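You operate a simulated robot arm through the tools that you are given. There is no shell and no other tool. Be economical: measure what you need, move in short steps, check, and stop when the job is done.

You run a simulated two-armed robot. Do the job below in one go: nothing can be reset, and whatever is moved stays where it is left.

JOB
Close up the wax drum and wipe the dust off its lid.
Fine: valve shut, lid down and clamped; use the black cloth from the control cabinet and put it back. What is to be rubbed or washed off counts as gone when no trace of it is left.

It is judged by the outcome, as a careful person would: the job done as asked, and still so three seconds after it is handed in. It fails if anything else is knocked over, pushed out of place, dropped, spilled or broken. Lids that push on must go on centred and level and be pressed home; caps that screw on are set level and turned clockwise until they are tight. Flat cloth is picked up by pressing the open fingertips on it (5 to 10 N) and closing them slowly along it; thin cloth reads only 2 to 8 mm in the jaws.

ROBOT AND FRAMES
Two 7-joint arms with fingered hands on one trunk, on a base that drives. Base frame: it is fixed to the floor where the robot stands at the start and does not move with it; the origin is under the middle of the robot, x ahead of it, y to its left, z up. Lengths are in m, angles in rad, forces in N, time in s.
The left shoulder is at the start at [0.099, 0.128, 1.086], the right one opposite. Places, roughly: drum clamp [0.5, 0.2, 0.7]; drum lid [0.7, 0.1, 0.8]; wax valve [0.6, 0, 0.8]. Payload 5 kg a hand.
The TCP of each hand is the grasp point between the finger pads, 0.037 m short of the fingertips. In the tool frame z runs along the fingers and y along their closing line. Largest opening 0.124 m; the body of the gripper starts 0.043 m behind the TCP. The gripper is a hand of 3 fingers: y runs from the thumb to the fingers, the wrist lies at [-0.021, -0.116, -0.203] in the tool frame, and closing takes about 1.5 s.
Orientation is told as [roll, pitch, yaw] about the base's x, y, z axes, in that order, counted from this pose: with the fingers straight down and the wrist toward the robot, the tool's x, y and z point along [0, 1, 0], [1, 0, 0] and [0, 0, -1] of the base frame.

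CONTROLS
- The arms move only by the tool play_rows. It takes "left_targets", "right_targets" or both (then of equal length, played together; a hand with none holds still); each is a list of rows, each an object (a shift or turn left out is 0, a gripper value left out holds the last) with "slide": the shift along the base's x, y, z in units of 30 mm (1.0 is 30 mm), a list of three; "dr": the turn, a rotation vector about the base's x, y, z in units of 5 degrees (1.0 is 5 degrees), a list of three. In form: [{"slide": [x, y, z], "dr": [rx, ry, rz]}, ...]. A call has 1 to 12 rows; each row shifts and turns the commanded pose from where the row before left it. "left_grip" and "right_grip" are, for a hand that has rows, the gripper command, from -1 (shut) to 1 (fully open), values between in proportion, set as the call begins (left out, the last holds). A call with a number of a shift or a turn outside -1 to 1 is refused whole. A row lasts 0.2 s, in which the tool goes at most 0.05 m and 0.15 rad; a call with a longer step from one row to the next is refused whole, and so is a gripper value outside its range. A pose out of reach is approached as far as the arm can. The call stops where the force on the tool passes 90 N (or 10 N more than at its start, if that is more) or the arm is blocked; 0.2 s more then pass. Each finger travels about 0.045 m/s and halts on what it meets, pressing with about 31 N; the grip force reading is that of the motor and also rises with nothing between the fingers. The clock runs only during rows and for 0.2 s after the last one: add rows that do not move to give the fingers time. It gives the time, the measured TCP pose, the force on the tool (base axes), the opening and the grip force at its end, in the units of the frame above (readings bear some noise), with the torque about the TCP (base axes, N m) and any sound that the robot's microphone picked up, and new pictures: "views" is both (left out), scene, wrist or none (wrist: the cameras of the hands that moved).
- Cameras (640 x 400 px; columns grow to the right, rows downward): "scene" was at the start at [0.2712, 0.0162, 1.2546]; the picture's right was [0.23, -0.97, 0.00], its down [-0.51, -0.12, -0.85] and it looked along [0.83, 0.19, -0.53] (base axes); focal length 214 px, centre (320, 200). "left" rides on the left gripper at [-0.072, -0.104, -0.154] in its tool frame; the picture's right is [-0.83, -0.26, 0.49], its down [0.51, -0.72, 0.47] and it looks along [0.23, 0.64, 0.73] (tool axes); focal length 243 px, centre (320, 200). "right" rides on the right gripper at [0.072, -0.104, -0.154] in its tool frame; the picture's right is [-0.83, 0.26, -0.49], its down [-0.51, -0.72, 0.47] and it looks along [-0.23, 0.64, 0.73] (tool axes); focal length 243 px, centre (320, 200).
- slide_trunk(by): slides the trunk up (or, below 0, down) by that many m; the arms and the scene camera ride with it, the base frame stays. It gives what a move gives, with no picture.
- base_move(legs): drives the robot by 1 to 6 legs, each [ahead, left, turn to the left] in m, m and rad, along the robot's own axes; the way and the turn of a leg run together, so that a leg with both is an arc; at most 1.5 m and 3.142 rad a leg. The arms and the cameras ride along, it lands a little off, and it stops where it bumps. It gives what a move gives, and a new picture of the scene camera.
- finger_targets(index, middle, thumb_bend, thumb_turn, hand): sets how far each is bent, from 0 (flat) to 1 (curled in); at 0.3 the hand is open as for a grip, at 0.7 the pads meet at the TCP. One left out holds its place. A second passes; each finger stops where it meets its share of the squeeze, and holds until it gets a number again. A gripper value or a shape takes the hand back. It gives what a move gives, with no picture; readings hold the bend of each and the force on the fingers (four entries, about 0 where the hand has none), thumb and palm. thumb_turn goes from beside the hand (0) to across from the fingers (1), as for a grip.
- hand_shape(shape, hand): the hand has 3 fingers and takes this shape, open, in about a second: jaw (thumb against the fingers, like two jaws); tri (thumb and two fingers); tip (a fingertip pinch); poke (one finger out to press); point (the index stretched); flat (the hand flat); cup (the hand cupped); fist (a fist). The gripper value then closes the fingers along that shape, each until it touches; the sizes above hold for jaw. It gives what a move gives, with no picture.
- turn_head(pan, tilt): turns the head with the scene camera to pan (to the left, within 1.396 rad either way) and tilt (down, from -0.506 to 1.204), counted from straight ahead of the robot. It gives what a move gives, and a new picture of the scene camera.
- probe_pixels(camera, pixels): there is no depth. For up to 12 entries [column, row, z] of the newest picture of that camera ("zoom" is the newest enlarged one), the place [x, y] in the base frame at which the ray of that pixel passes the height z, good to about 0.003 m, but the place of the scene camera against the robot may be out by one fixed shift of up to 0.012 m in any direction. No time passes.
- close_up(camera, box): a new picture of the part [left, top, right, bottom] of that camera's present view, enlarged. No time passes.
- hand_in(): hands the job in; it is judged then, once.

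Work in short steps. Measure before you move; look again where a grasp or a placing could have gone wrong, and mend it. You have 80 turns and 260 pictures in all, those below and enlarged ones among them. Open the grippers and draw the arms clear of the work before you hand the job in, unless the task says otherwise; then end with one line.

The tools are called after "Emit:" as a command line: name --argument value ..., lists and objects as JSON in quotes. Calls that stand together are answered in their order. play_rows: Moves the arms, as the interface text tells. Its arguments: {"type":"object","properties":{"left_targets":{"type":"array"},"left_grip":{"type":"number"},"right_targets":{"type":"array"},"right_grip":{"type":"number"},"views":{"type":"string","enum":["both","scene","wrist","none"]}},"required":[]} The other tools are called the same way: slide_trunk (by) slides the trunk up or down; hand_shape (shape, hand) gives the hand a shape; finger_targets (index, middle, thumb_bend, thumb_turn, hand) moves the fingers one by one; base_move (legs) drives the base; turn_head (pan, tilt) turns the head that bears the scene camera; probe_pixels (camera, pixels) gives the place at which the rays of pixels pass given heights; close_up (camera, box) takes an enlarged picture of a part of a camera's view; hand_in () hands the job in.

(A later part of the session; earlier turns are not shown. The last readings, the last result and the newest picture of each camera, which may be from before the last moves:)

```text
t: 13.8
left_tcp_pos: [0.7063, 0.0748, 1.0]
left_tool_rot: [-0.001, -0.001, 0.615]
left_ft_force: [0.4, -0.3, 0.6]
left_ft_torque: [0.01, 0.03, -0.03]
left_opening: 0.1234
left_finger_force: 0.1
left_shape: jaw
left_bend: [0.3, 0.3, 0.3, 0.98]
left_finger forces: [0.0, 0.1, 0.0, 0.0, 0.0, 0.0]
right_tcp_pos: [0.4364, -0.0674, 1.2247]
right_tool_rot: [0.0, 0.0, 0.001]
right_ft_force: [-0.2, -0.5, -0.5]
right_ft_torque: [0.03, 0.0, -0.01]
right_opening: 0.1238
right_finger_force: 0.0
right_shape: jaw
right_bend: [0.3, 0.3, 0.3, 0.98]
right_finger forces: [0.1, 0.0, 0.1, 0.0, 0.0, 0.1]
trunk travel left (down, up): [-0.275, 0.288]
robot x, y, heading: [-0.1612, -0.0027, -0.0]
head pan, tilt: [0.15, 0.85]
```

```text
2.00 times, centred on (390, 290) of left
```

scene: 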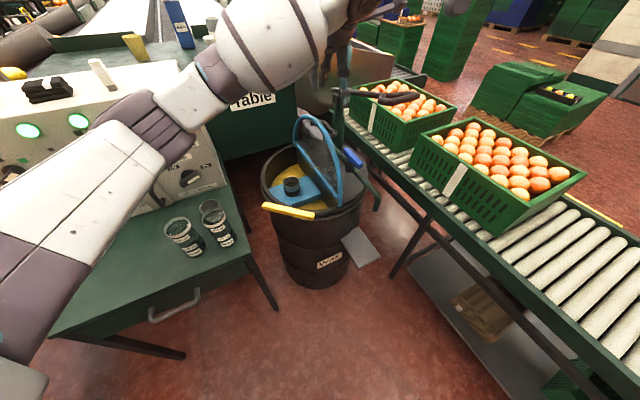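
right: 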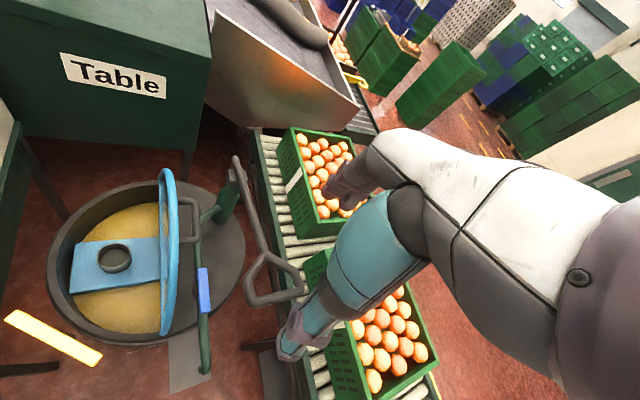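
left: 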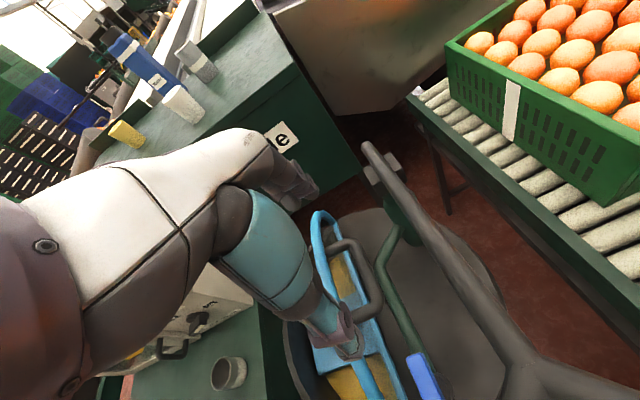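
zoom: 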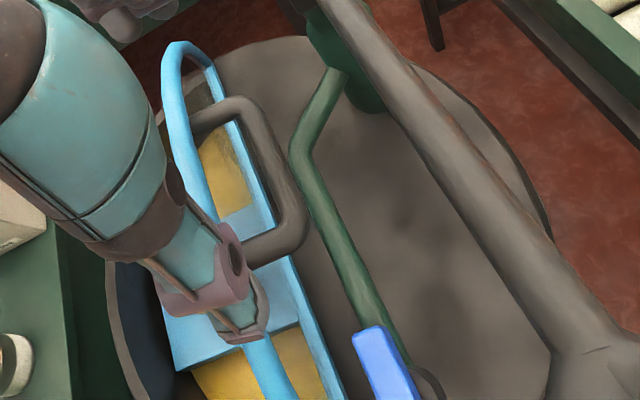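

Measured: the pump lever runs from (0.857,0.077,0.93) to (0.668,-0.053,1.00), too close for this hand pose. Instead I'll turn back to -55° and straddle the lid's blue rim and handle bar together from above (thumb inside, fingers outside), clear of the pump.

Emit:
play_rows --left_targets '[{"slide": [0, 0, 1]}, {"slide": [0, 0, 1]}, {"dr": [0, 0, -1]}, {"dr": [0, 0, -1]}, {"dr": [0, 0, -1]}, {"dr": [0, 0, -1]}, {"dr": [0, 0, -1]}, {"dr": [0, 0, -1]}, {"dr": [0, 0, -1]}, {"dr": [0, 0, -1]}, {"dr": [0, 0, -1]}, {"dr": [0, 0, -1]}]' --views "none"

Emit:
play_rows --left_targets '[{"dr": [0, 0, -1]}, {"dr": [0, 0, -1]}, {"dr": [0, 0, -1]}, {"dr": [0, 0, -1]}, {"dr": [0, 0, -1]}, {"dr": [0, 0, -1]}, {"dr": [0, 0, -1]}, {"dr": [0, 0, -1]}, {"slide": [-0.2, 0.35, 0]}, {"slide": [-0.2, 0.35, -1]}, {"slide": [0, 0, -1]}, {}]' --views "both"

Emit:
close_up --camera "scene" --box '[270, 70, 382, 140]'

Emit:
close_up --camera "right" --box '[140, 90, 300, 190]'

Emit:
close_up --camera "left" --box '[250, 200, 490, 350]'

```text
t: 16.4
left_tcp_pos: [0.7047, 0.0761, 1.0604]
left_tool_rot: [0.0, 0.0, -0.262]
left_ft_force: [0.3, 0.0, -1.1]
left_ft_torque: [0.01, 0.0, 0.02]
left_opening: 0.1238
left_finger_force: 0.1
left_shape: jaw
left_bend: [0.3, 0.3, 0.3, 0.98]
left_finger forces: [0.1, 0.0, 0.0, 0.1, 0.0, 0.1]
right_tcp_pos: [0.4362, -0.0685, 1.2252]
right_tool_rot: [0.001, 0.0, 0.002]
right_ft_force: [-0.2, 0.3, 0.1]
right_ft_torque: [0.03, 0.0, -0.02]
right_opening: 0.1236
right_finger_force: 0.0
right_shape: jaw
right_bend: [0.3, 0.3, 0.3, 0.98]
right_finger forces: [0.0, 0.1, 0.0, 0.1, 0.0, 0.0]
trunk travel left (down, up): [-0.275, 0.288]
robot x, y, heading: [-0.1614, 0.001, 0.001]
head pan, tilt: [0.15, 0.85]
```

```text
t: 19.0
left_tcp_pos: [0.6896, 0.0961, 0.9976]
left_tool_rot: [0.002, 0.0, -0.958]
left_ft_force: [0.2, 0.0, 0.2]
left_ft_torque: [0.02, 0.03, 0.02]
left_opening: 0.1236
left_finger_force: 0.1
left_shape: jaw
left_bend: [0.3, 0.3, 0.3, 0.98]
left_finger forces: [0.0, 0.0, 0.1, 0.0, 0.0, 0.1]
right_tcp_pos: [0.4353, -0.0685, 1.2252]
right_tool_rot: [0.0, -0.001, 0.002]
right_ft_force: [0.3, -0.2, -1.1]
right_ft_torque: [0.01, 0.03, 0.02]
right_opening: 0.1239
right_finger_force: 0.1
right_shape: jaw
right_bend: [0.3, 0.3, 0.3, 0.98]
right_finger forces: [0.0, 0.1, 0.1, 0.0, 0.0, 0.1]
trunk travel left (down, up): [-0.275, 0.288]
robot x, y, heading: [-0.1635, -0.0006, 0.003]
head pan, tilt: [0.15, 0.85]
```

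scene: 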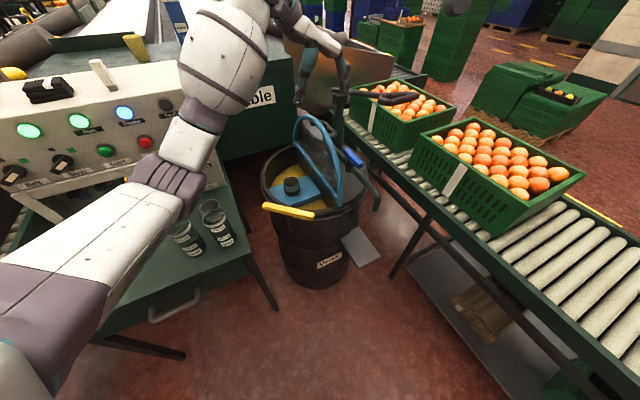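
left: 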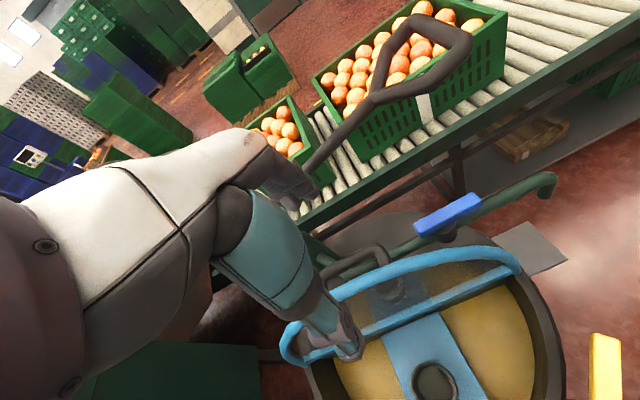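

```text
5.71 times, centred on (326, 105) of scene
```

zoom: 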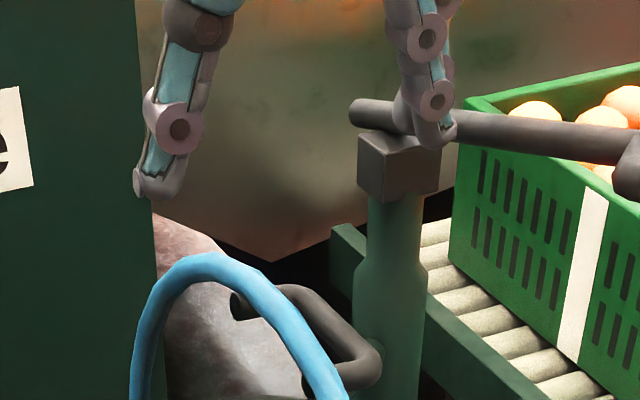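

```text
4.00 times, centred on (220, 140) of right
```

zoom: 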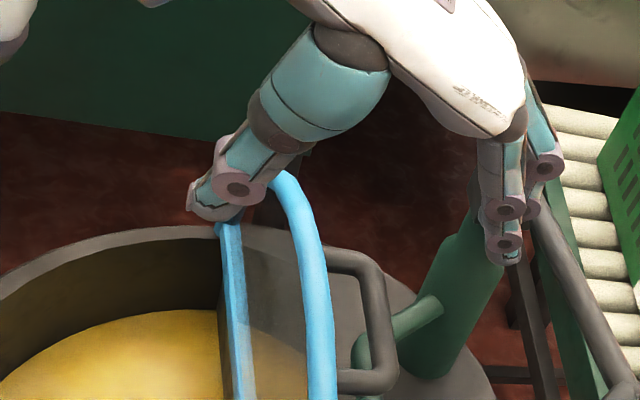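

```text
2.67 times, centred on (370, 275) of left
```

zoom: 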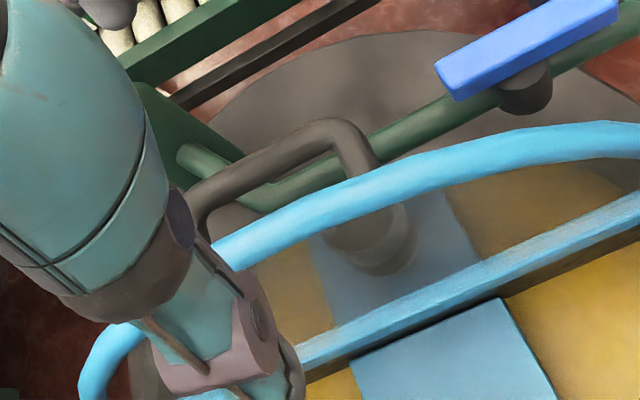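

The thumb is left of the blue rim and the fingers right of the handle bar. I narrow the jaws to 0.09 and lower 0.1 m.

Emit:
play_rows --left_targets '[{}, {}, {}, {"slide": [0, 0, -0.7]}, {"slide": [0, 0, -0.7]}, {"slide": [0, 0, -0.7]}, {"slide": [0, 0, -0.6]}, {"slide": [0, 0, -0.6]}]' --left_grip 0.45

Emit:
close_up --camera "right" --box '[140, 90, 300, 190]'

Emit:
close_up --camera "scene" --box '[270, 70, 382, 140]'

```text
t: 20.8
left_tcp_pos: [0.6913, 0.0975, 0.9015]
left_tool_rot: [0.001, 0.0, -0.959]
left_ft_force: [0.6, 0.5, -0.2]
left_ft_torque: [0.0, -0.01, 0.0]
left_opening: 0.0902
left_finger_force: 0.1
left_shape: jaw
left_bend: [0.27, 0.37, 0.56, 0.99]
left_finger forces: [0.0, 0.0, 0.0, 0.1, 0.1, 0.1]
right_tcp_pos: [0.4358, -0.069, 1.2247]
right_tool_rot: [0.0, 0.0, 0.003]
right_ft_force: [0.2, -0.1, 0.7]
right_ft_torque: [0.05, 0.01, 0.01]
right_opening: 0.1236
right_finger_force: 0.1
right_shape: jaw
right_bend: [0.3, 0.3, 0.3, 0.98]
right_finger forces: [0.0, 0.0, 0.1, 0.0, 0.0, 0.1]
trunk travel left (down, up): [-0.275, 0.288]
robot x, y, heading: [-0.1633, 0.0014, 0.002]
head pan, tilt: [0.15, 0.85]
```

scene: 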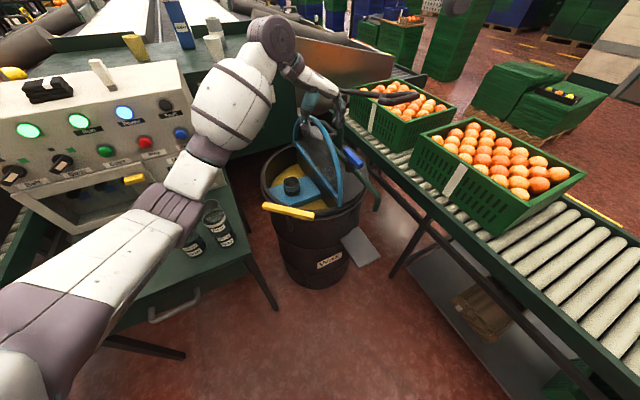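
left: 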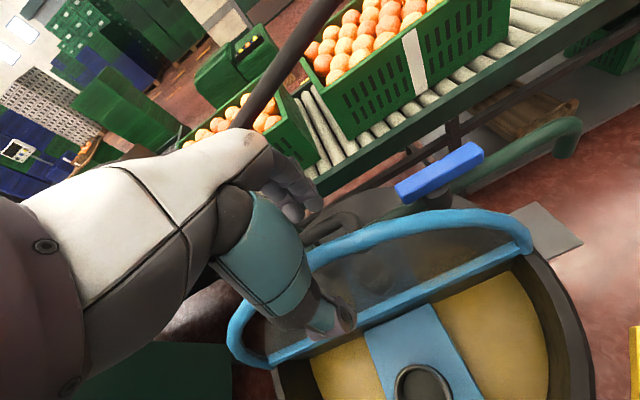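

```text
4.00 times, centred on (220, 140) of right
```

zoom: 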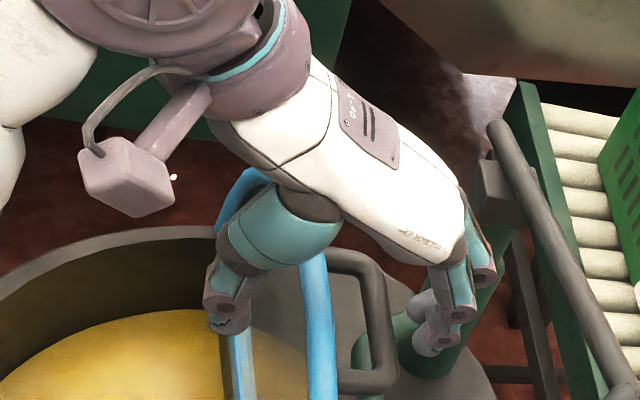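

```text
5.71 times, centred on (326, 105) of scene
```

zoom: 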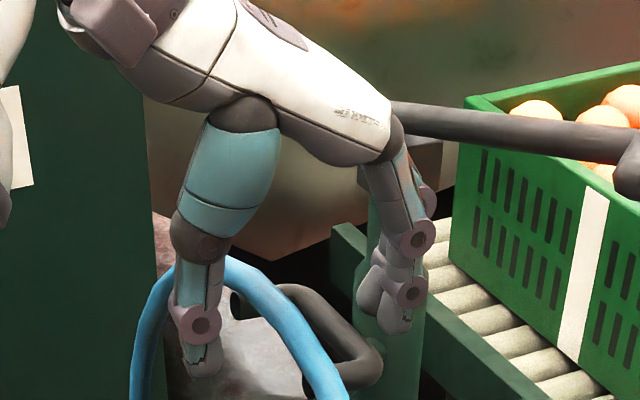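

Both sides are straddled without contact. I close the jaws onto rim and bar.

Emit:
play_rows --left_targets '[{}, {}, {}, {}, {}, {}]' --left_grip -0.5

Emit:
close_up --camera "right" --box '[140, 90, 300, 190]'

Emit:
close_up --camera "left" --box '[220, 160, 460, 360]'

```text
t: 22.2
left_tcp_pos: [0.6914, 0.0959, 0.9029]
left_tool_rot: [0.002, -0.002, -0.959]
left_ft_force: [5.8, -4.1, 9.6]
left_ft_torque: [-0.75, -0.63, 0.05]
left_opening: 0.0432
left_finger_force: 31.2
left_shape: jaw
left_bend: [0.74, 0.49, 0.74, 1.0]
left_finger forces: [18.6, 14.5, 0.0, 0.1, 25.0, 0.1]
right_tcp_pos: [0.4361, -0.0694, 1.225]
right_tool_rot: [0.0, 0.0, 0.003]
right_ft_force: [0.0, 0.4, -0.1]
right_ft_torque: [0.03, 0.02, -0.02]
right_opening: 0.1235
right_finger_force: 0.0
right_shape: jaw
right_bend: [0.3, 0.3, 0.3, 0.98]
right_finger forces: [0.1, 0.1, 0.0, 0.0, 0.0, 0.0]
trunk travel left (down, up): [-0.275, 0.288]
robot x, y, heading: [-0.1602, -0.0011, 0.005]
head pan, tilt: [0.15, 0.85]
```

scene: 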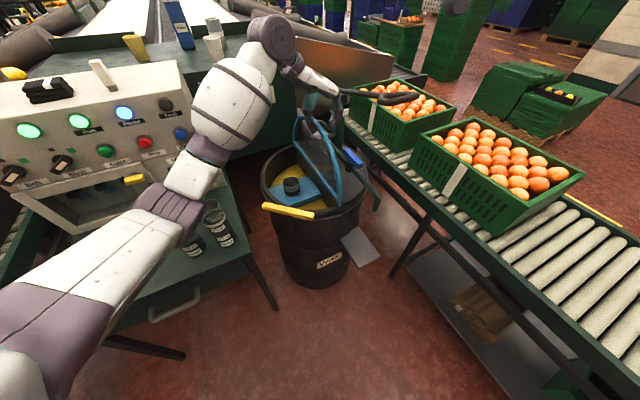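
left: 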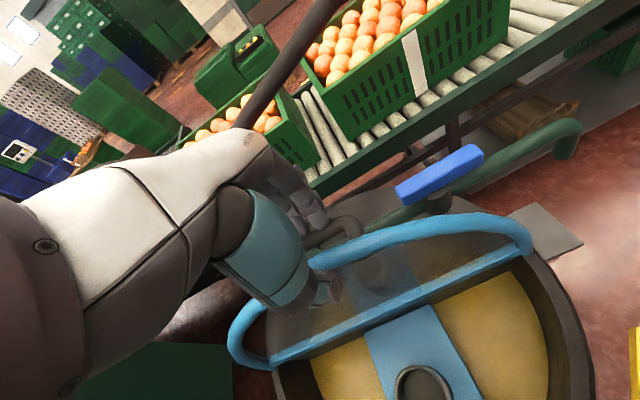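

```text
4.00 times, centred on (220, 140) of right
```

zoom: 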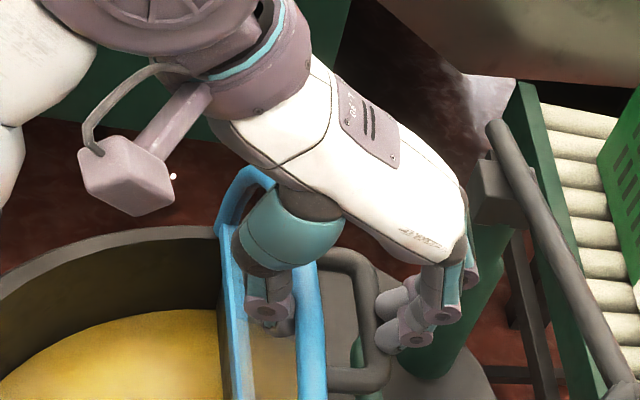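

```text
2.00 times, centred on (340, 260) of left
```

zoom: 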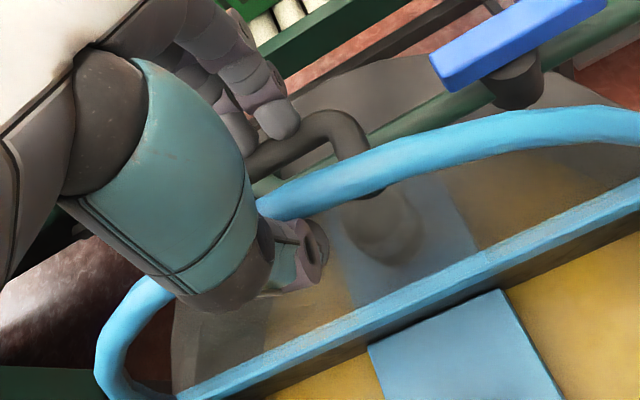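

Gripped (25/33 N). I now swing the lid about its hinge, hand turning with it; first 15°.

Emit:
play_rows --left_targets '[{"slide": [-0.28, 0.403, 0.065], "dr": [-0.82, -0.57, 0]}, {"slide": [-0.283, 0.406, 0.022], "dr": [-0.82, -0.57, 0]}, {"slide": [-0.283, 0.406, -0.022], "dr": [-0.82, -0.57, 0]}]'

Emit:
close_up --camera "right" --box '[110, 90, 300, 210]'

```text
t: 23.0
left_tcp_pos: [0.6661, 0.1327, 0.9026]
left_tool_rot: [-0.001, -0.264, -0.959]
left_ft_force: [-0.4, -4.1, 8.8]
left_ft_torque: [-0.55, -0.34, -0.06]
left_opening: 0.043
left_finger_force: 31.2
left_shape: jaw
left_bend: [0.74, 0.49, 0.75, 1.0]
left_finger forces: [17.7, 11.8, 0.0, 0.0, 25.3, 0.1]
right_tcp_pos: [0.4333, -0.0688, 1.2264]
right_tool_rot: [0.001, -0.001, 0.002]
right_ft_force: [-0.3, 0.2, -0.2]
right_ft_torque: [-0.02, -0.03, 0.02]
right_opening: 0.1235
right_finger_force: 0.1
right_shape: jaw
right_bend: [0.3, 0.3, 0.3, 0.98]
right_finger forces: [0.1, 0.0, 0.1, 0.1, 0.0, 0.0]
trunk travel left (down, up): [-0.275, 0.288]
robot x, y, heading: [-0.1621, -0.0022, 0.001]
head pan, tilt: [0.15, 0.85]
```

scene: 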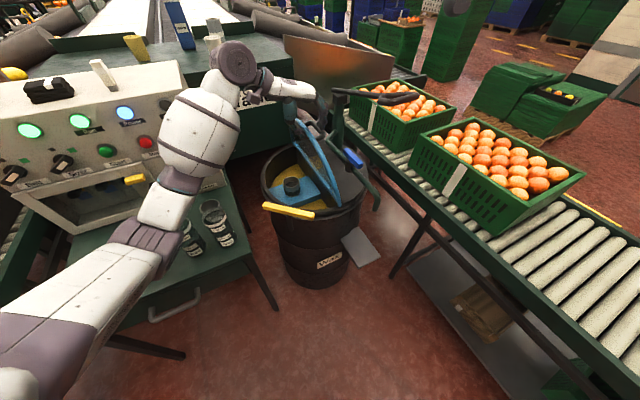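
left: 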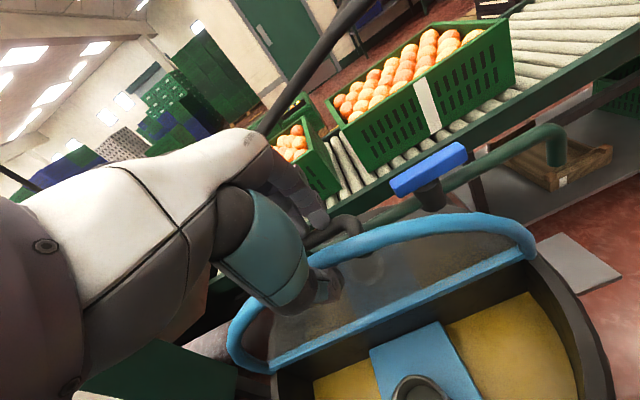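

```text
3.33 times, centred on (205, 150) of right
```

zoom: 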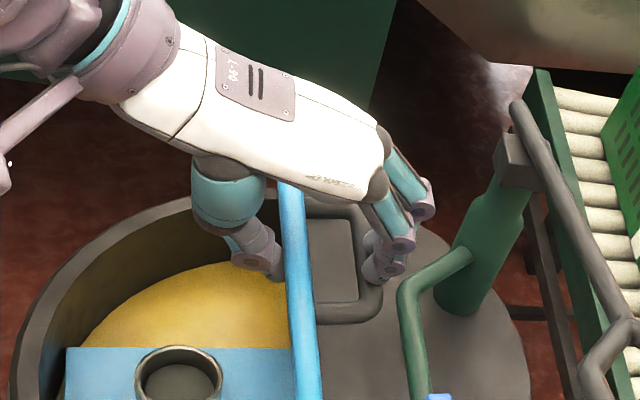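

The lid follows well. Another 20°.

Emit:
play_rows --left_targets '[{"slide": [-0.28, 0.403, -0.065], "dr": [-0.82, -0.57, 0]}, {"slide": [-0.276, 0.397, -0.107], "dr": [-0.82, -0.57, 0]}, {"slide": [-0.27, 0.388, -0.149], "dr": [-0.82, -0.57, 0]}, {"slide": [-0.261, 0.376, -0.19], "dr": [-0.82, -0.57, 0]}]'

Emit:
close_up --camera "right" --box '[80, 90, 300, 230]'

```text
t: 24.0
left_tcp_pos: [0.6336, 0.1809, 0.8867]
left_tool_rot: [-0.002, -0.608, -0.956]
left_ft_force: [-1.3, 1.9, 5.0]
left_ft_torque: [-0.1, -0.01, 0.04]
left_opening: 0.0323
left_finger_force: 30.8
left_shape: jaw
left_bend: [0.75, 0.57, 0.84, 1.0]
left_finger forces: [8.0, 0.0, 0.1, 0.0, 8.3, 0.0]
right_tcp_pos: [0.4343, -0.0659, 1.2251]
right_tool_rot: [0.0, -0.001, 0.002]
right_ft_force: [0.0, 0.2, 0.4]
right_ft_torque: [-0.01, -0.05, -0.02]
right_opening: 0.1236
right_finger_force: 0.0
right_shape: jaw
right_bend: [0.3, 0.3, 0.3, 0.98]
right_finger forces: [0.0, 0.0, 0.0, 0.1, 0.0, 0.1]
trunk travel left (down, up): [-0.275, 0.288]
robot x, y, heading: [-0.1645, 0.0014, 0.001]
head pan, tilt: [0.15, 0.85]
```

scene: 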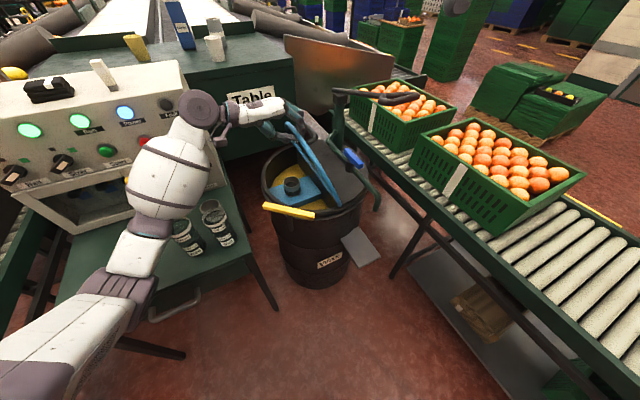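
left: 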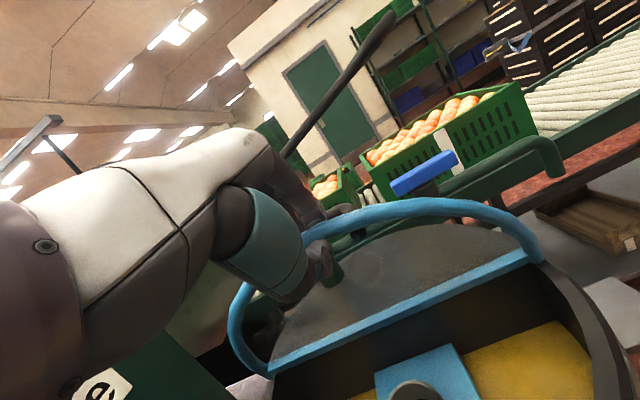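

```text
2.86 times, centred on (190, 160) of right
```

zoom: 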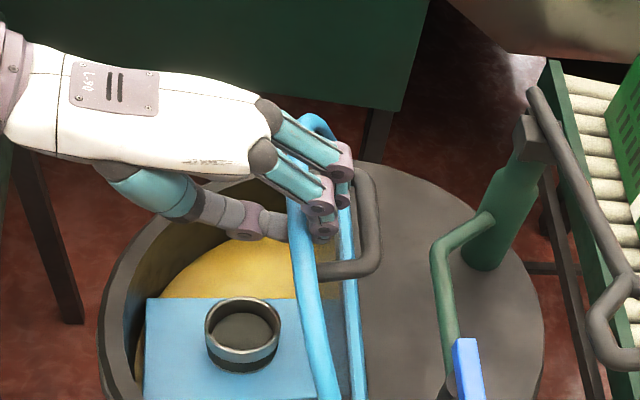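

The fingers slipped inside the handle loop and now pinch the rim/panel (opening 0.032). I open slightly to test whether the hinge holds the lid by friction.

Emit:
play_rows --left_targets '[{}, {}, {}]' --left_grip 0.0

Emit:
close_up --camera "right" --box '[80, 90, 300, 230]'

Emit:
close_up --camera "scene" --box '[240, 80, 368, 160]'

```text
t: 24.8
left_tcp_pos: [0.6346, 0.1802, 0.8848]
left_tool_rot: [-0.003, -0.609, -0.958]
left_ft_force: [1.2, 0.5, -0.1]
left_ft_torque: [0.0, 0.04, 0.02]
left_opening: 0.0617
left_finger_force: 0.0
left_shape: jaw
left_bend: [0.74, 0.45, 0.69, 1.0]
left_finger forces: [0.1, 0.0, 0.0, 0.0, 0.1, 0.0]
right_tcp_pos: [0.4359, -0.0688, 1.2262]
right_tool_rot: [-0.001, 0.001, 0.002]
right_ft_force: [1.0, -0.6, -1.3]
right_ft_torque: [-0.03, 0.01, -0.03]
right_opening: 0.1239
right_finger_force: 0.1
right_shape: jaw
right_bend: [0.3, 0.3, 0.3, 0.98]
right_finger forces: [0.0, 0.0, 0.0, 0.0, 0.0, 0.0]
trunk travel left (down, up): [-0.275, 0.288]
robot x, y, heading: [-0.1608, 0.0013, 0.004]
head pan, tilt: [0.15, 0.85]
```

scene: 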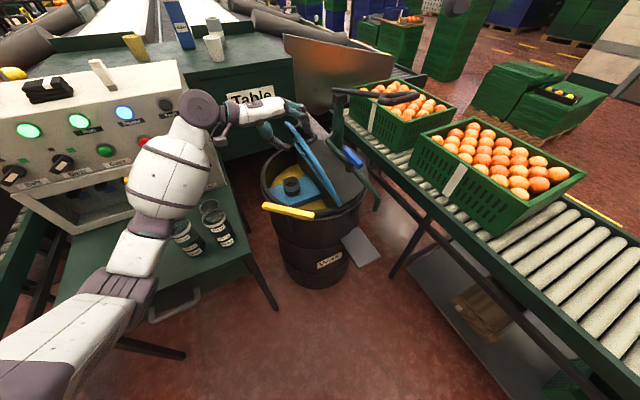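
left: 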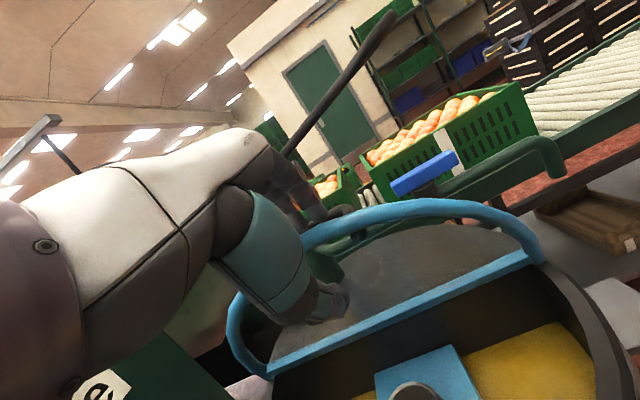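

```text
2.86 times, centred on (190, 160) of right
```

zoom: 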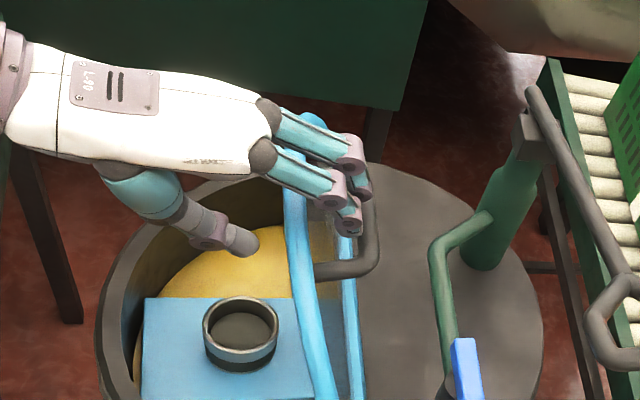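

```text
5.00 times, centred on (304, 120) of scene
```

zoom: 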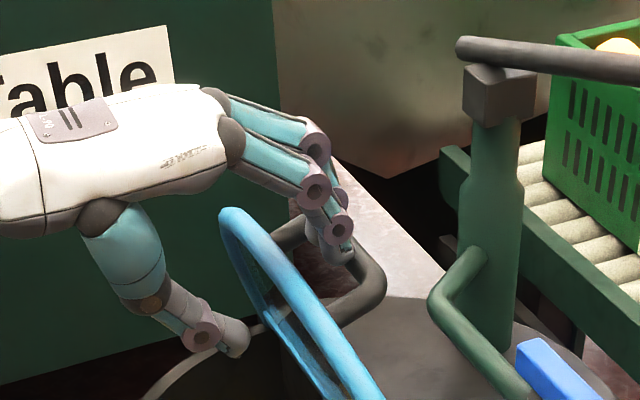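

The hinge holds by friction, so I can simply push the lid shut. I withdraw the hand up along the lid plane.

Emit:
play_rows --left_targets '[{"slide": [-0.15, 0.22, 0.8]}, {"slide": [-0.15, 0.22, 0.8]}, {"slide": [-0.15, 0.22, 0.8]}, {"slide": [-0.15, 0.22, 0.8]}, {"slide": [-0.15, 0.22, 0.8]}]' --views "both"

Emit:
close_up --camera "scene" --box '[240, 80, 400, 180]'

Emit:
close_up --camera "right" --box '[80, 90, 300, 290]'

```text
t: 26.0
left_tcp_pos: [0.6123, 0.2138, 1.0077]
left_tool_rot: [-0.004, -0.609, -0.956]
left_ft_force: [-0.5, -0.4, 0.1]
left_ft_torque: [-0.01, 0.05, 0.02]
left_opening: 0.0614
left_finger_force: 0.0
left_shape: jaw
left_bend: [0.74, 0.45, 0.69, 1.0]
left_finger forces: [0.0, 0.1, 0.0, 0.0, 0.0, 0.1]
right_tcp_pos: [0.4349, -0.0694, 1.2251]
right_tool_rot: [0.001, -0.002, 0.001]
right_ft_force: [-0.1, 0.7, -0.2]
right_ft_torque: [0.0, -0.05, -0.01]
right_opening: 0.1236
right_finger_force: 0.0
right_shape: jaw
right_bend: [0.3, 0.3, 0.3, 0.98]
right_finger forces: [0.0, 0.0, 0.1, 0.0, 0.1, 0.1]
trunk travel left (down, up): [-0.275, 0.288]
robot x, y, heading: [-0.1618, -0.0011, 0.001]
head pan, tilt: [0.15, 0.85]
```

scene: 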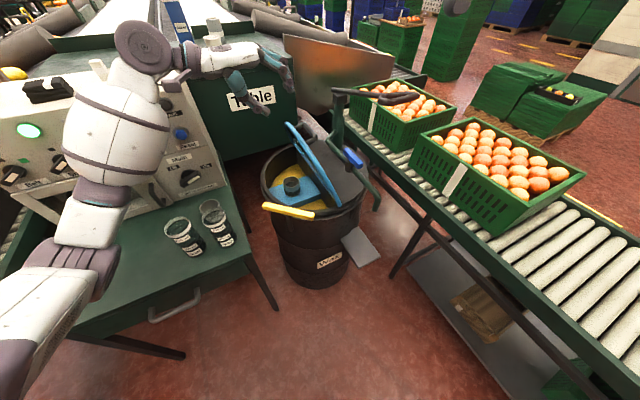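
left: 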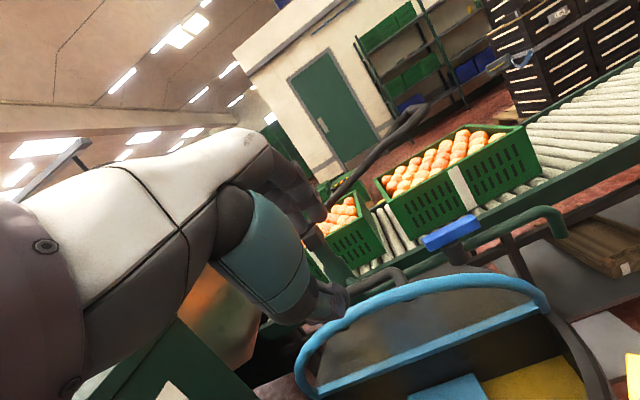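

```text
4.00 times, centred on (320, 130) of scene
```

zoom: 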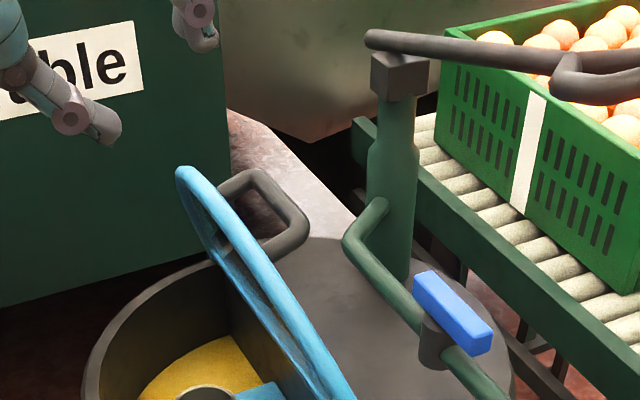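

```text
2.00 times, centred on (190, 190) of right
```

zoom: 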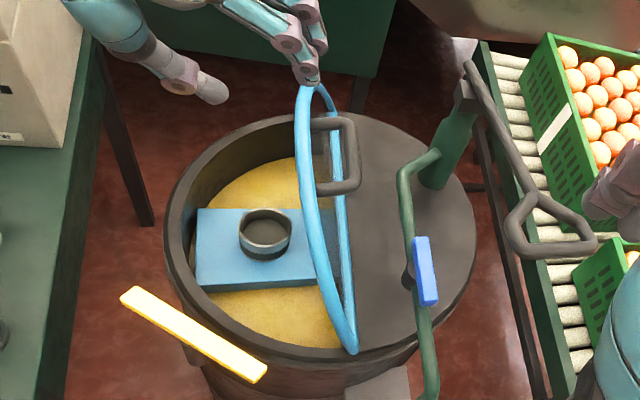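

Lid rests at about 70°. I straighten the hand, close it to a fist-like shape and move it to the outer side of the handle at (0.70,0.083), staying high.

Emit:
play_rows --left_targets '[{"slide": [0.42, -0.62, 0.15], "dr": [0.82, 0.57, 0]}, {"slide": [0.42, -0.62, 0.15], "dr": [0.82, 0.57, 0]}, {"slide": [0.42, -0.62, 0.15], "dr": [0.82, 0.57, 0]}, {"slide": [0.42, -0.62, 0.15], "dr": [0.82, 0.57, 0]}, {"slide": [0.42, -0.62, 0.15], "dr": [0.82, 0.57, 0]}, {"slide": [0.42, -0.62, 0.15], "dr": [0.82, 0.57, 0]}, {"slide": [0.42, -0.62, 0.15], "dr": [0.82, 0.57, 0]}, {}]' --left_grip -1 --views "none"

Emit:
play_rows --left_targets '[{"slide": [0, 0, -0.8]}, {"slide": [0, 0, -0.8]}, {"slide": [0, 0, -0.8]}]'

Emit:
close_up --camera "scene" --box '[240, 60, 400, 160]'

Emit:
close_up --camera "right" --box '[80, 90, 300, 230]'

```text
t: 27.8
left_tcp_pos: [0.6992, 0.0859, 1.0389]
left_tool_rot: [0.0, 0.002, -0.959]
left_ft_force: [-0.8, -0.9, -0.2]
left_ft_torque: [0.02, -0.05, -0.04]
left_opening: 0.0001
left_finger_force: 31.1
left_shape: jaw
left_bend: [0.7, 0.7, 0.56, 1.0]
left_finger forces: [0.0, 0.0, 0.1, 0.1, 0.0, 0.1]
right_tcp_pos: [0.4352, -0.0668, 1.226]
right_tool_rot: [-0.003, -0.001, 0.001]
right_ft_force: [0.0, 0.3, 0.2]
right_ft_torque: [0.0, 0.04, 0.02]
right_opening: 0.1239
right_finger_force: 0.0
right_shape: jaw
right_bend: [0.3, 0.3, 0.3, 0.98]
right_finger forces: [0.0, 0.0, 0.0, 0.0, 0.0, 0.0]
trunk travel left (down, up): [-0.275, 0.288]
robot x, y, heading: [-0.159, -0.0025, -0.003]
head pan, tilt: [0.15, 0.85]
```

```text
t: 28.6
left_tcp_pos: [0.7001, 0.0832, 0.9681]
left_tool_rot: [0.001, 0.001, -0.958]
left_ft_force: [1.5, 0.0, -0.2]
left_ft_torque: [0.01, 0.03, 0.01]
left_opening: 0.0
left_finger_force: 31.2
left_shape: jaw
left_bend: [0.7, 0.7, 0.56, 1.0]
left_finger forces: [0.0, 0.0, 0.0, 0.0, 0.1, 0.1]
right_tcp_pos: [0.4369, -0.0677, 1.2254]
right_tool_rot: [-0.001, 0.001, 0.002]
right_ft_force: [0.6, 0.8, 0.0]
right_ft_torque: [-0.02, 0.0, 0.0]
right_opening: 0.1239
right_finger_force: 0.0
right_shape: jaw
right_bend: [0.3, 0.3, 0.3, 0.98]
right_finger forces: [0.0, 0.0, 0.1, 0.1, 0.0, 0.1]
trunk travel left (down, up): [-0.275, 0.288]
robot x, y, heading: [-0.1599, -0.0013, 0.008]
head pan, tilt: [0.15, 0.85]
```

scene: 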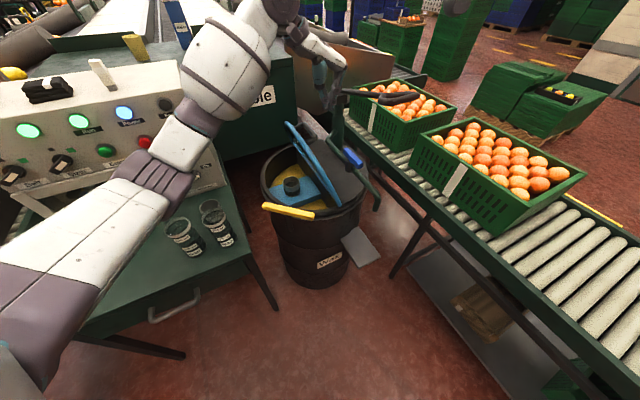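
left: 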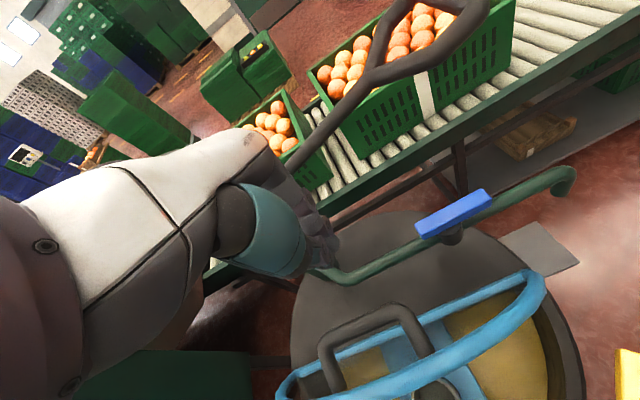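

```text
4.00 times, centred on (320, 110) of scene
```

zoom: 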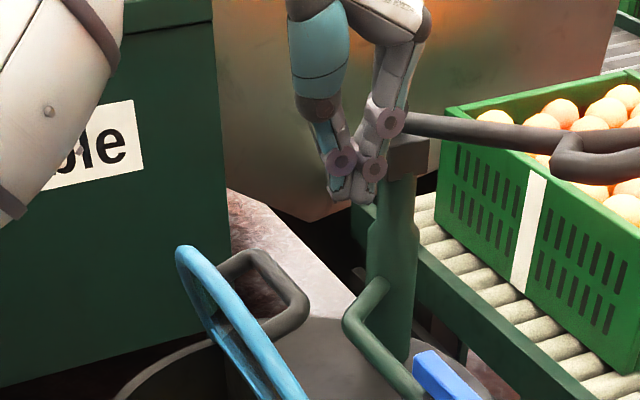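

```text
2.86 times, centred on (190, 160) of right
```

zoom: 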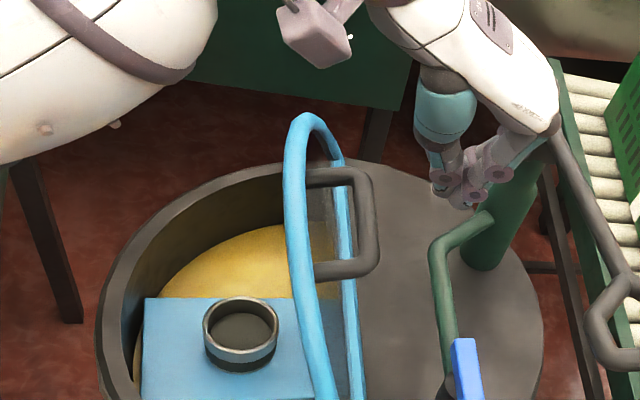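

Clear. I lower beside the bar and push it leftward about 6 cm.

Emit:
play_rows --left_targets '[{"slide": [0, 0, -0.8]}, {"slide": [0, 0, -0.8]}, {"slide": [0, 0, -0.4]}, {"slide": [-0.3, 0.43, 0]}, {"slide": [-0.3, 0.43, 0]}, {"slide": [-0.3, 0.43, 0]}, {"slide": [-0.3, 0.43, 0]}]'

Emit:
close_up --camera "right" --box '[80, 90, 300, 230]'

Emit:
close_up --camera "scene" --box '[240, 80, 400, 180]'

```text
t: 30.2
left_tcp_pos: [0.6628, 0.1361, 0.9073]
left_tool_rot: [0.002, 0.0, -0.957]
left_ft_force: [-0.7, 0.6, -0.6]
left_ft_torque: [-0.01, 0.01, 0.03]
left_opening: 0.0
left_finger_force: 31.0
left_shape: jaw
left_bend: [0.7, 0.7, 0.56, 1.0]
left_finger forces: [0.0, 0.1, 0.0, 0.1, 0.0, 0.0]
right_tcp_pos: [0.4352, -0.0682, 1.2264]
right_tool_rot: [0.0, 0.0, 0.002]
right_ft_force: [-0.7, -0.8, 0.4]
right_ft_torque: [-0.05, 0.0, -0.01]
right_opening: 0.1238
right_finger_force: 0.0
right_shape: jaw
right_bend: [0.3, 0.3, 0.3, 0.98]
right_finger forces: [0.0, 0.0, 0.0, 0.0, 0.1, 0.1]
trunk travel left (down, up): [-0.275, 0.288]
robot x, y, heading: [-0.1586, -0.0003, -0.0]
head pan, tilt: [0.15, 0.85]
```

scene: 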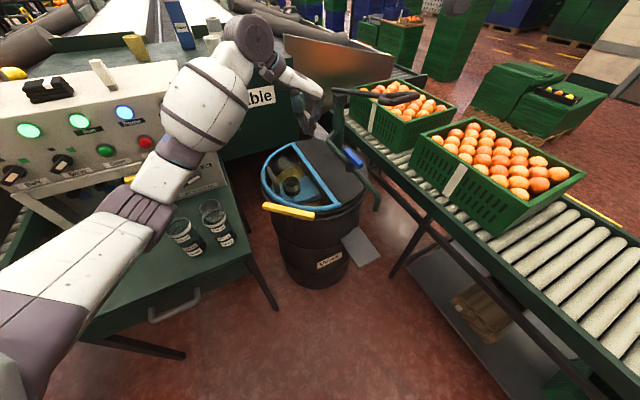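
left: 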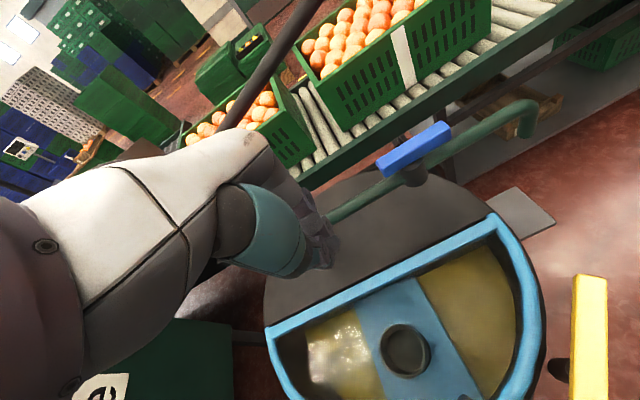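

```text
2.86 times, centred on (190, 160) of right
```

zoom: 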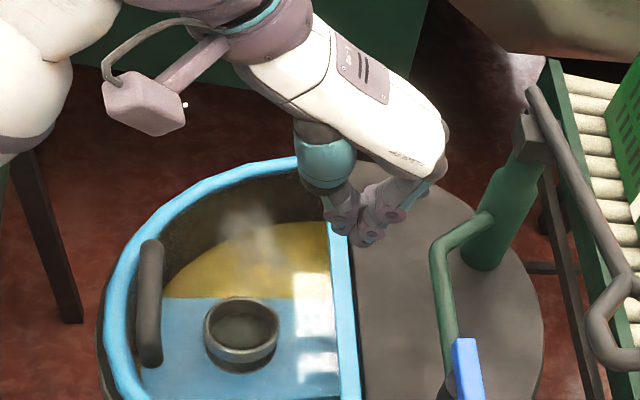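

```text
4.00 times, centred on (320, 130) of scene
```

zoom: 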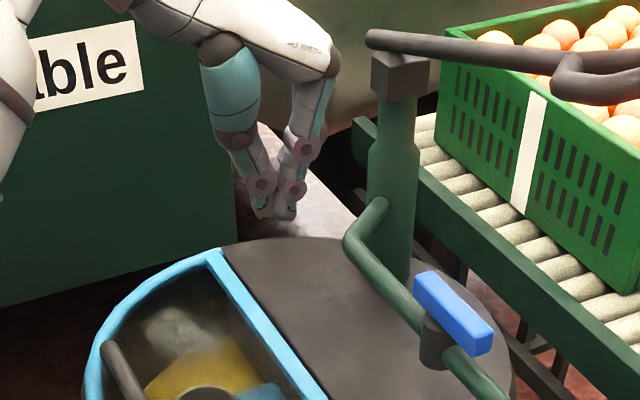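

The lid swung down and now lies closed; the window shows a grey dust patch around right zoom (250,230). Next the clamp: I raise the left hand, turn it to yaw 0 and bring it above the clamp bar, with right-wrist and scene close-ups to check the lid height.

Emit:
play_rows --left_targets '[{"slide": [0, 0, 1]}, {"slide": [-0.58, 0.07, 0.5], "dr": [0, 0, 1]}, {"slide": [-0.58, 0.07, 0.5], "dr": [0, 0, 1]}, {"slide": [-0.58, 0.07, 0], "dr": [0, 0, 1]}, {"slide": [-0.58, 0.07, 0], "dr": [0, 0, 1]}, {"slide": [-0.58, 0.07, 0], "dr": [0, 0, 1]}, {"slide": [-0.58, 0.07, 0], "dr": [0, 0, 1]}, {"slide": [-0.58, 0.07, 0], "dr": [0, 0, 1]}, {"slide": [-0.58, 0.07, 0], "dr": [0, 0, 1]}, {"slide": [-0.58, 0.07, 0], "dr": [0, 0, 1]}, {"slide": [-0.58, 0.07, 0], "dr": [0, 0, 1]}, {"slide": [-0.58, 0.07, 0], "dr": [0, 0, 1]}]'

Emit:
close_up --camera "scene" --box '[250, 130, 378, 230]'

Emit:
close_up --camera "left" --box '[280, 200, 600, 400]'

Emit:
close_up --camera "right" --box '[80, 140, 260, 290]'

```text
t: 32.8
left_tcp_pos: [0.4711, 0.1584, 0.9672]
left_tool_rot: [0.0, 0.0, 0.003]
left_ft_force: [0.1, -0.3, -0.1]
left_ft_torque: [-0.01, -0.03, 0.0]
left_opening: 0.0001
left_finger_force: 31.2
left_shape: jaw
left_bend: [0.7, 0.7, 0.56, 1.0]
left_finger forces: [0.0, 0.0, 0.0, 0.2, 0.0, 0.0]
right_tcp_pos: [0.4336, -0.0683, 1.2252]
right_tool_rot: [0.0, 0.0, 0.001]
right_ft_force: [-0.1, 0.3, 0.3]
right_ft_torque: [-0.02, 0.0, 0.0]
right_opening: 0.1234
right_finger_force: 0.0
right_shape: jaw
right_bend: [0.3, 0.3, 0.3, 0.98]
right_finger forces: [0.1, 0.1, 0.1, 0.1, 0.1, 0.0]
trunk travel left (down, up): [-0.275, 0.288]
robot x, y, heading: [-0.1613, -0.0012, 0.001]
head pan, tilt: [0.15, 0.85]
```

scene: 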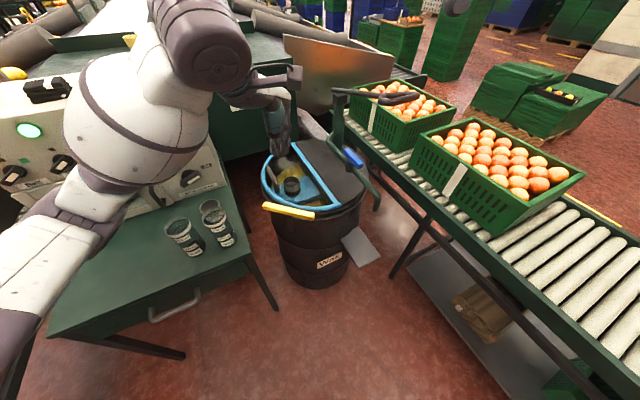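
left: 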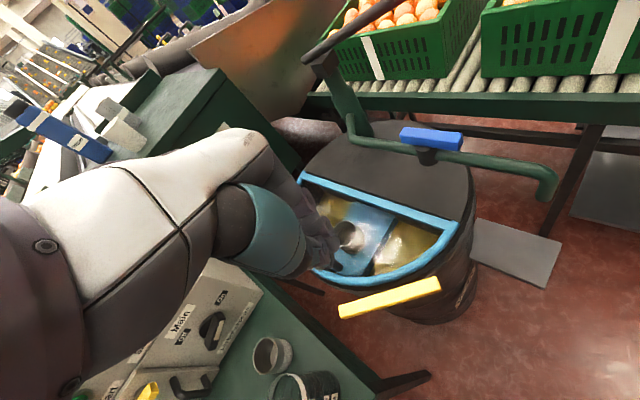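

```text
4.00 times, centred on (314, 180) of scene
```

zoom: 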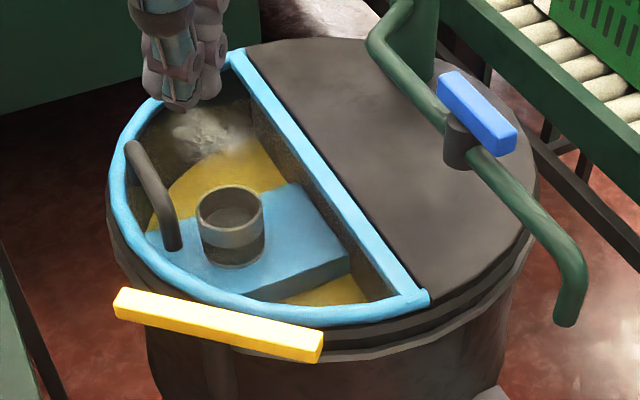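

```text
2.00 times, centred on (440, 300) of left
```

zoom: 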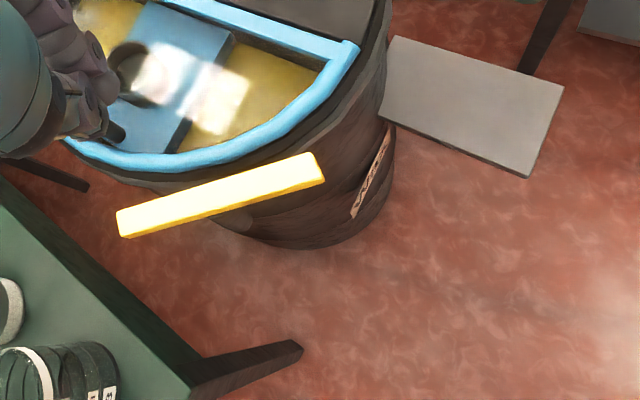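

```text
2.67 times, centred on (170, 215) of right
```

zoom: 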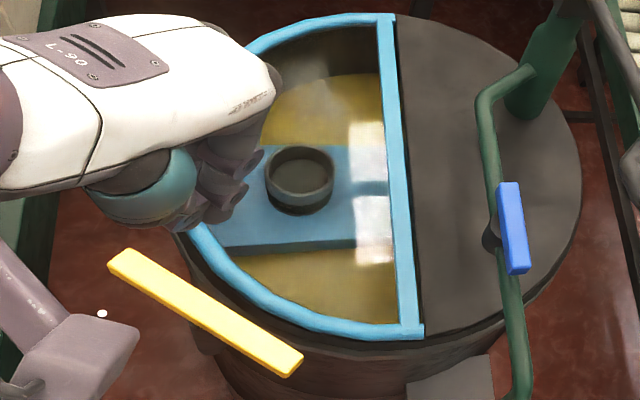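

Emit:
probe_pixels --camera "scene" --pixels '[[341.75, 203.5, 0.7], [341.75, 203.5, 0.8], [265.5, 203, 0.7], [265.5, 203, 0.8], [314.5, 214.5, 0.7], [314.5, 214.5, 0.8], [288, 163, 0.76], [298, 163, 0.76], [276, 166, 0.76]]'

Emit:
probe_pixels --camera "right" --pixels '[[207.5, 263.5, 0.7], [207.5, 263.5, 0.8], [91.5, 237, 0.7], [91.5, 237, 0.8], [161.5, 275, 0.7], [161.5, 275, 0.8]]'

Emit:
probe_pixels --camera "left" --pixels '[[457.5, 222.5, 0.7], [457.5, 222.5, 0.8], [338.5, 309, 0.7], [338.5, 309, 0.8], [440, 282, 0.7], [440, 282, 0.8]]'

```text
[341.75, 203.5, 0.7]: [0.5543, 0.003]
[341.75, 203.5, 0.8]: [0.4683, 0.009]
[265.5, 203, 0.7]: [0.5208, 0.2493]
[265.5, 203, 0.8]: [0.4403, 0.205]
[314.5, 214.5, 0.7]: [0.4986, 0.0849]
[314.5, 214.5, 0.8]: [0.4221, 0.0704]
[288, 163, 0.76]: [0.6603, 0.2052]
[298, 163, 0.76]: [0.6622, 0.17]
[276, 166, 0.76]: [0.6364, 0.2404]
```

```text
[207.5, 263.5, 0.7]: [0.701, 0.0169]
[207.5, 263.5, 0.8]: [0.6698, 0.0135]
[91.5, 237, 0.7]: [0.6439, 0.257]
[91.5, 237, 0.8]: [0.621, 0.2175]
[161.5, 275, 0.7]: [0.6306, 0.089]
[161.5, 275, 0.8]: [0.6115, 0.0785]
```

```text
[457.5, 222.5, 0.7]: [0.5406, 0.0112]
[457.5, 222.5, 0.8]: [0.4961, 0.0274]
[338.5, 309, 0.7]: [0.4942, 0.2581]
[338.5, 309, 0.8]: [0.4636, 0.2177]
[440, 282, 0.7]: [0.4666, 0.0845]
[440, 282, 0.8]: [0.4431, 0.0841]
```

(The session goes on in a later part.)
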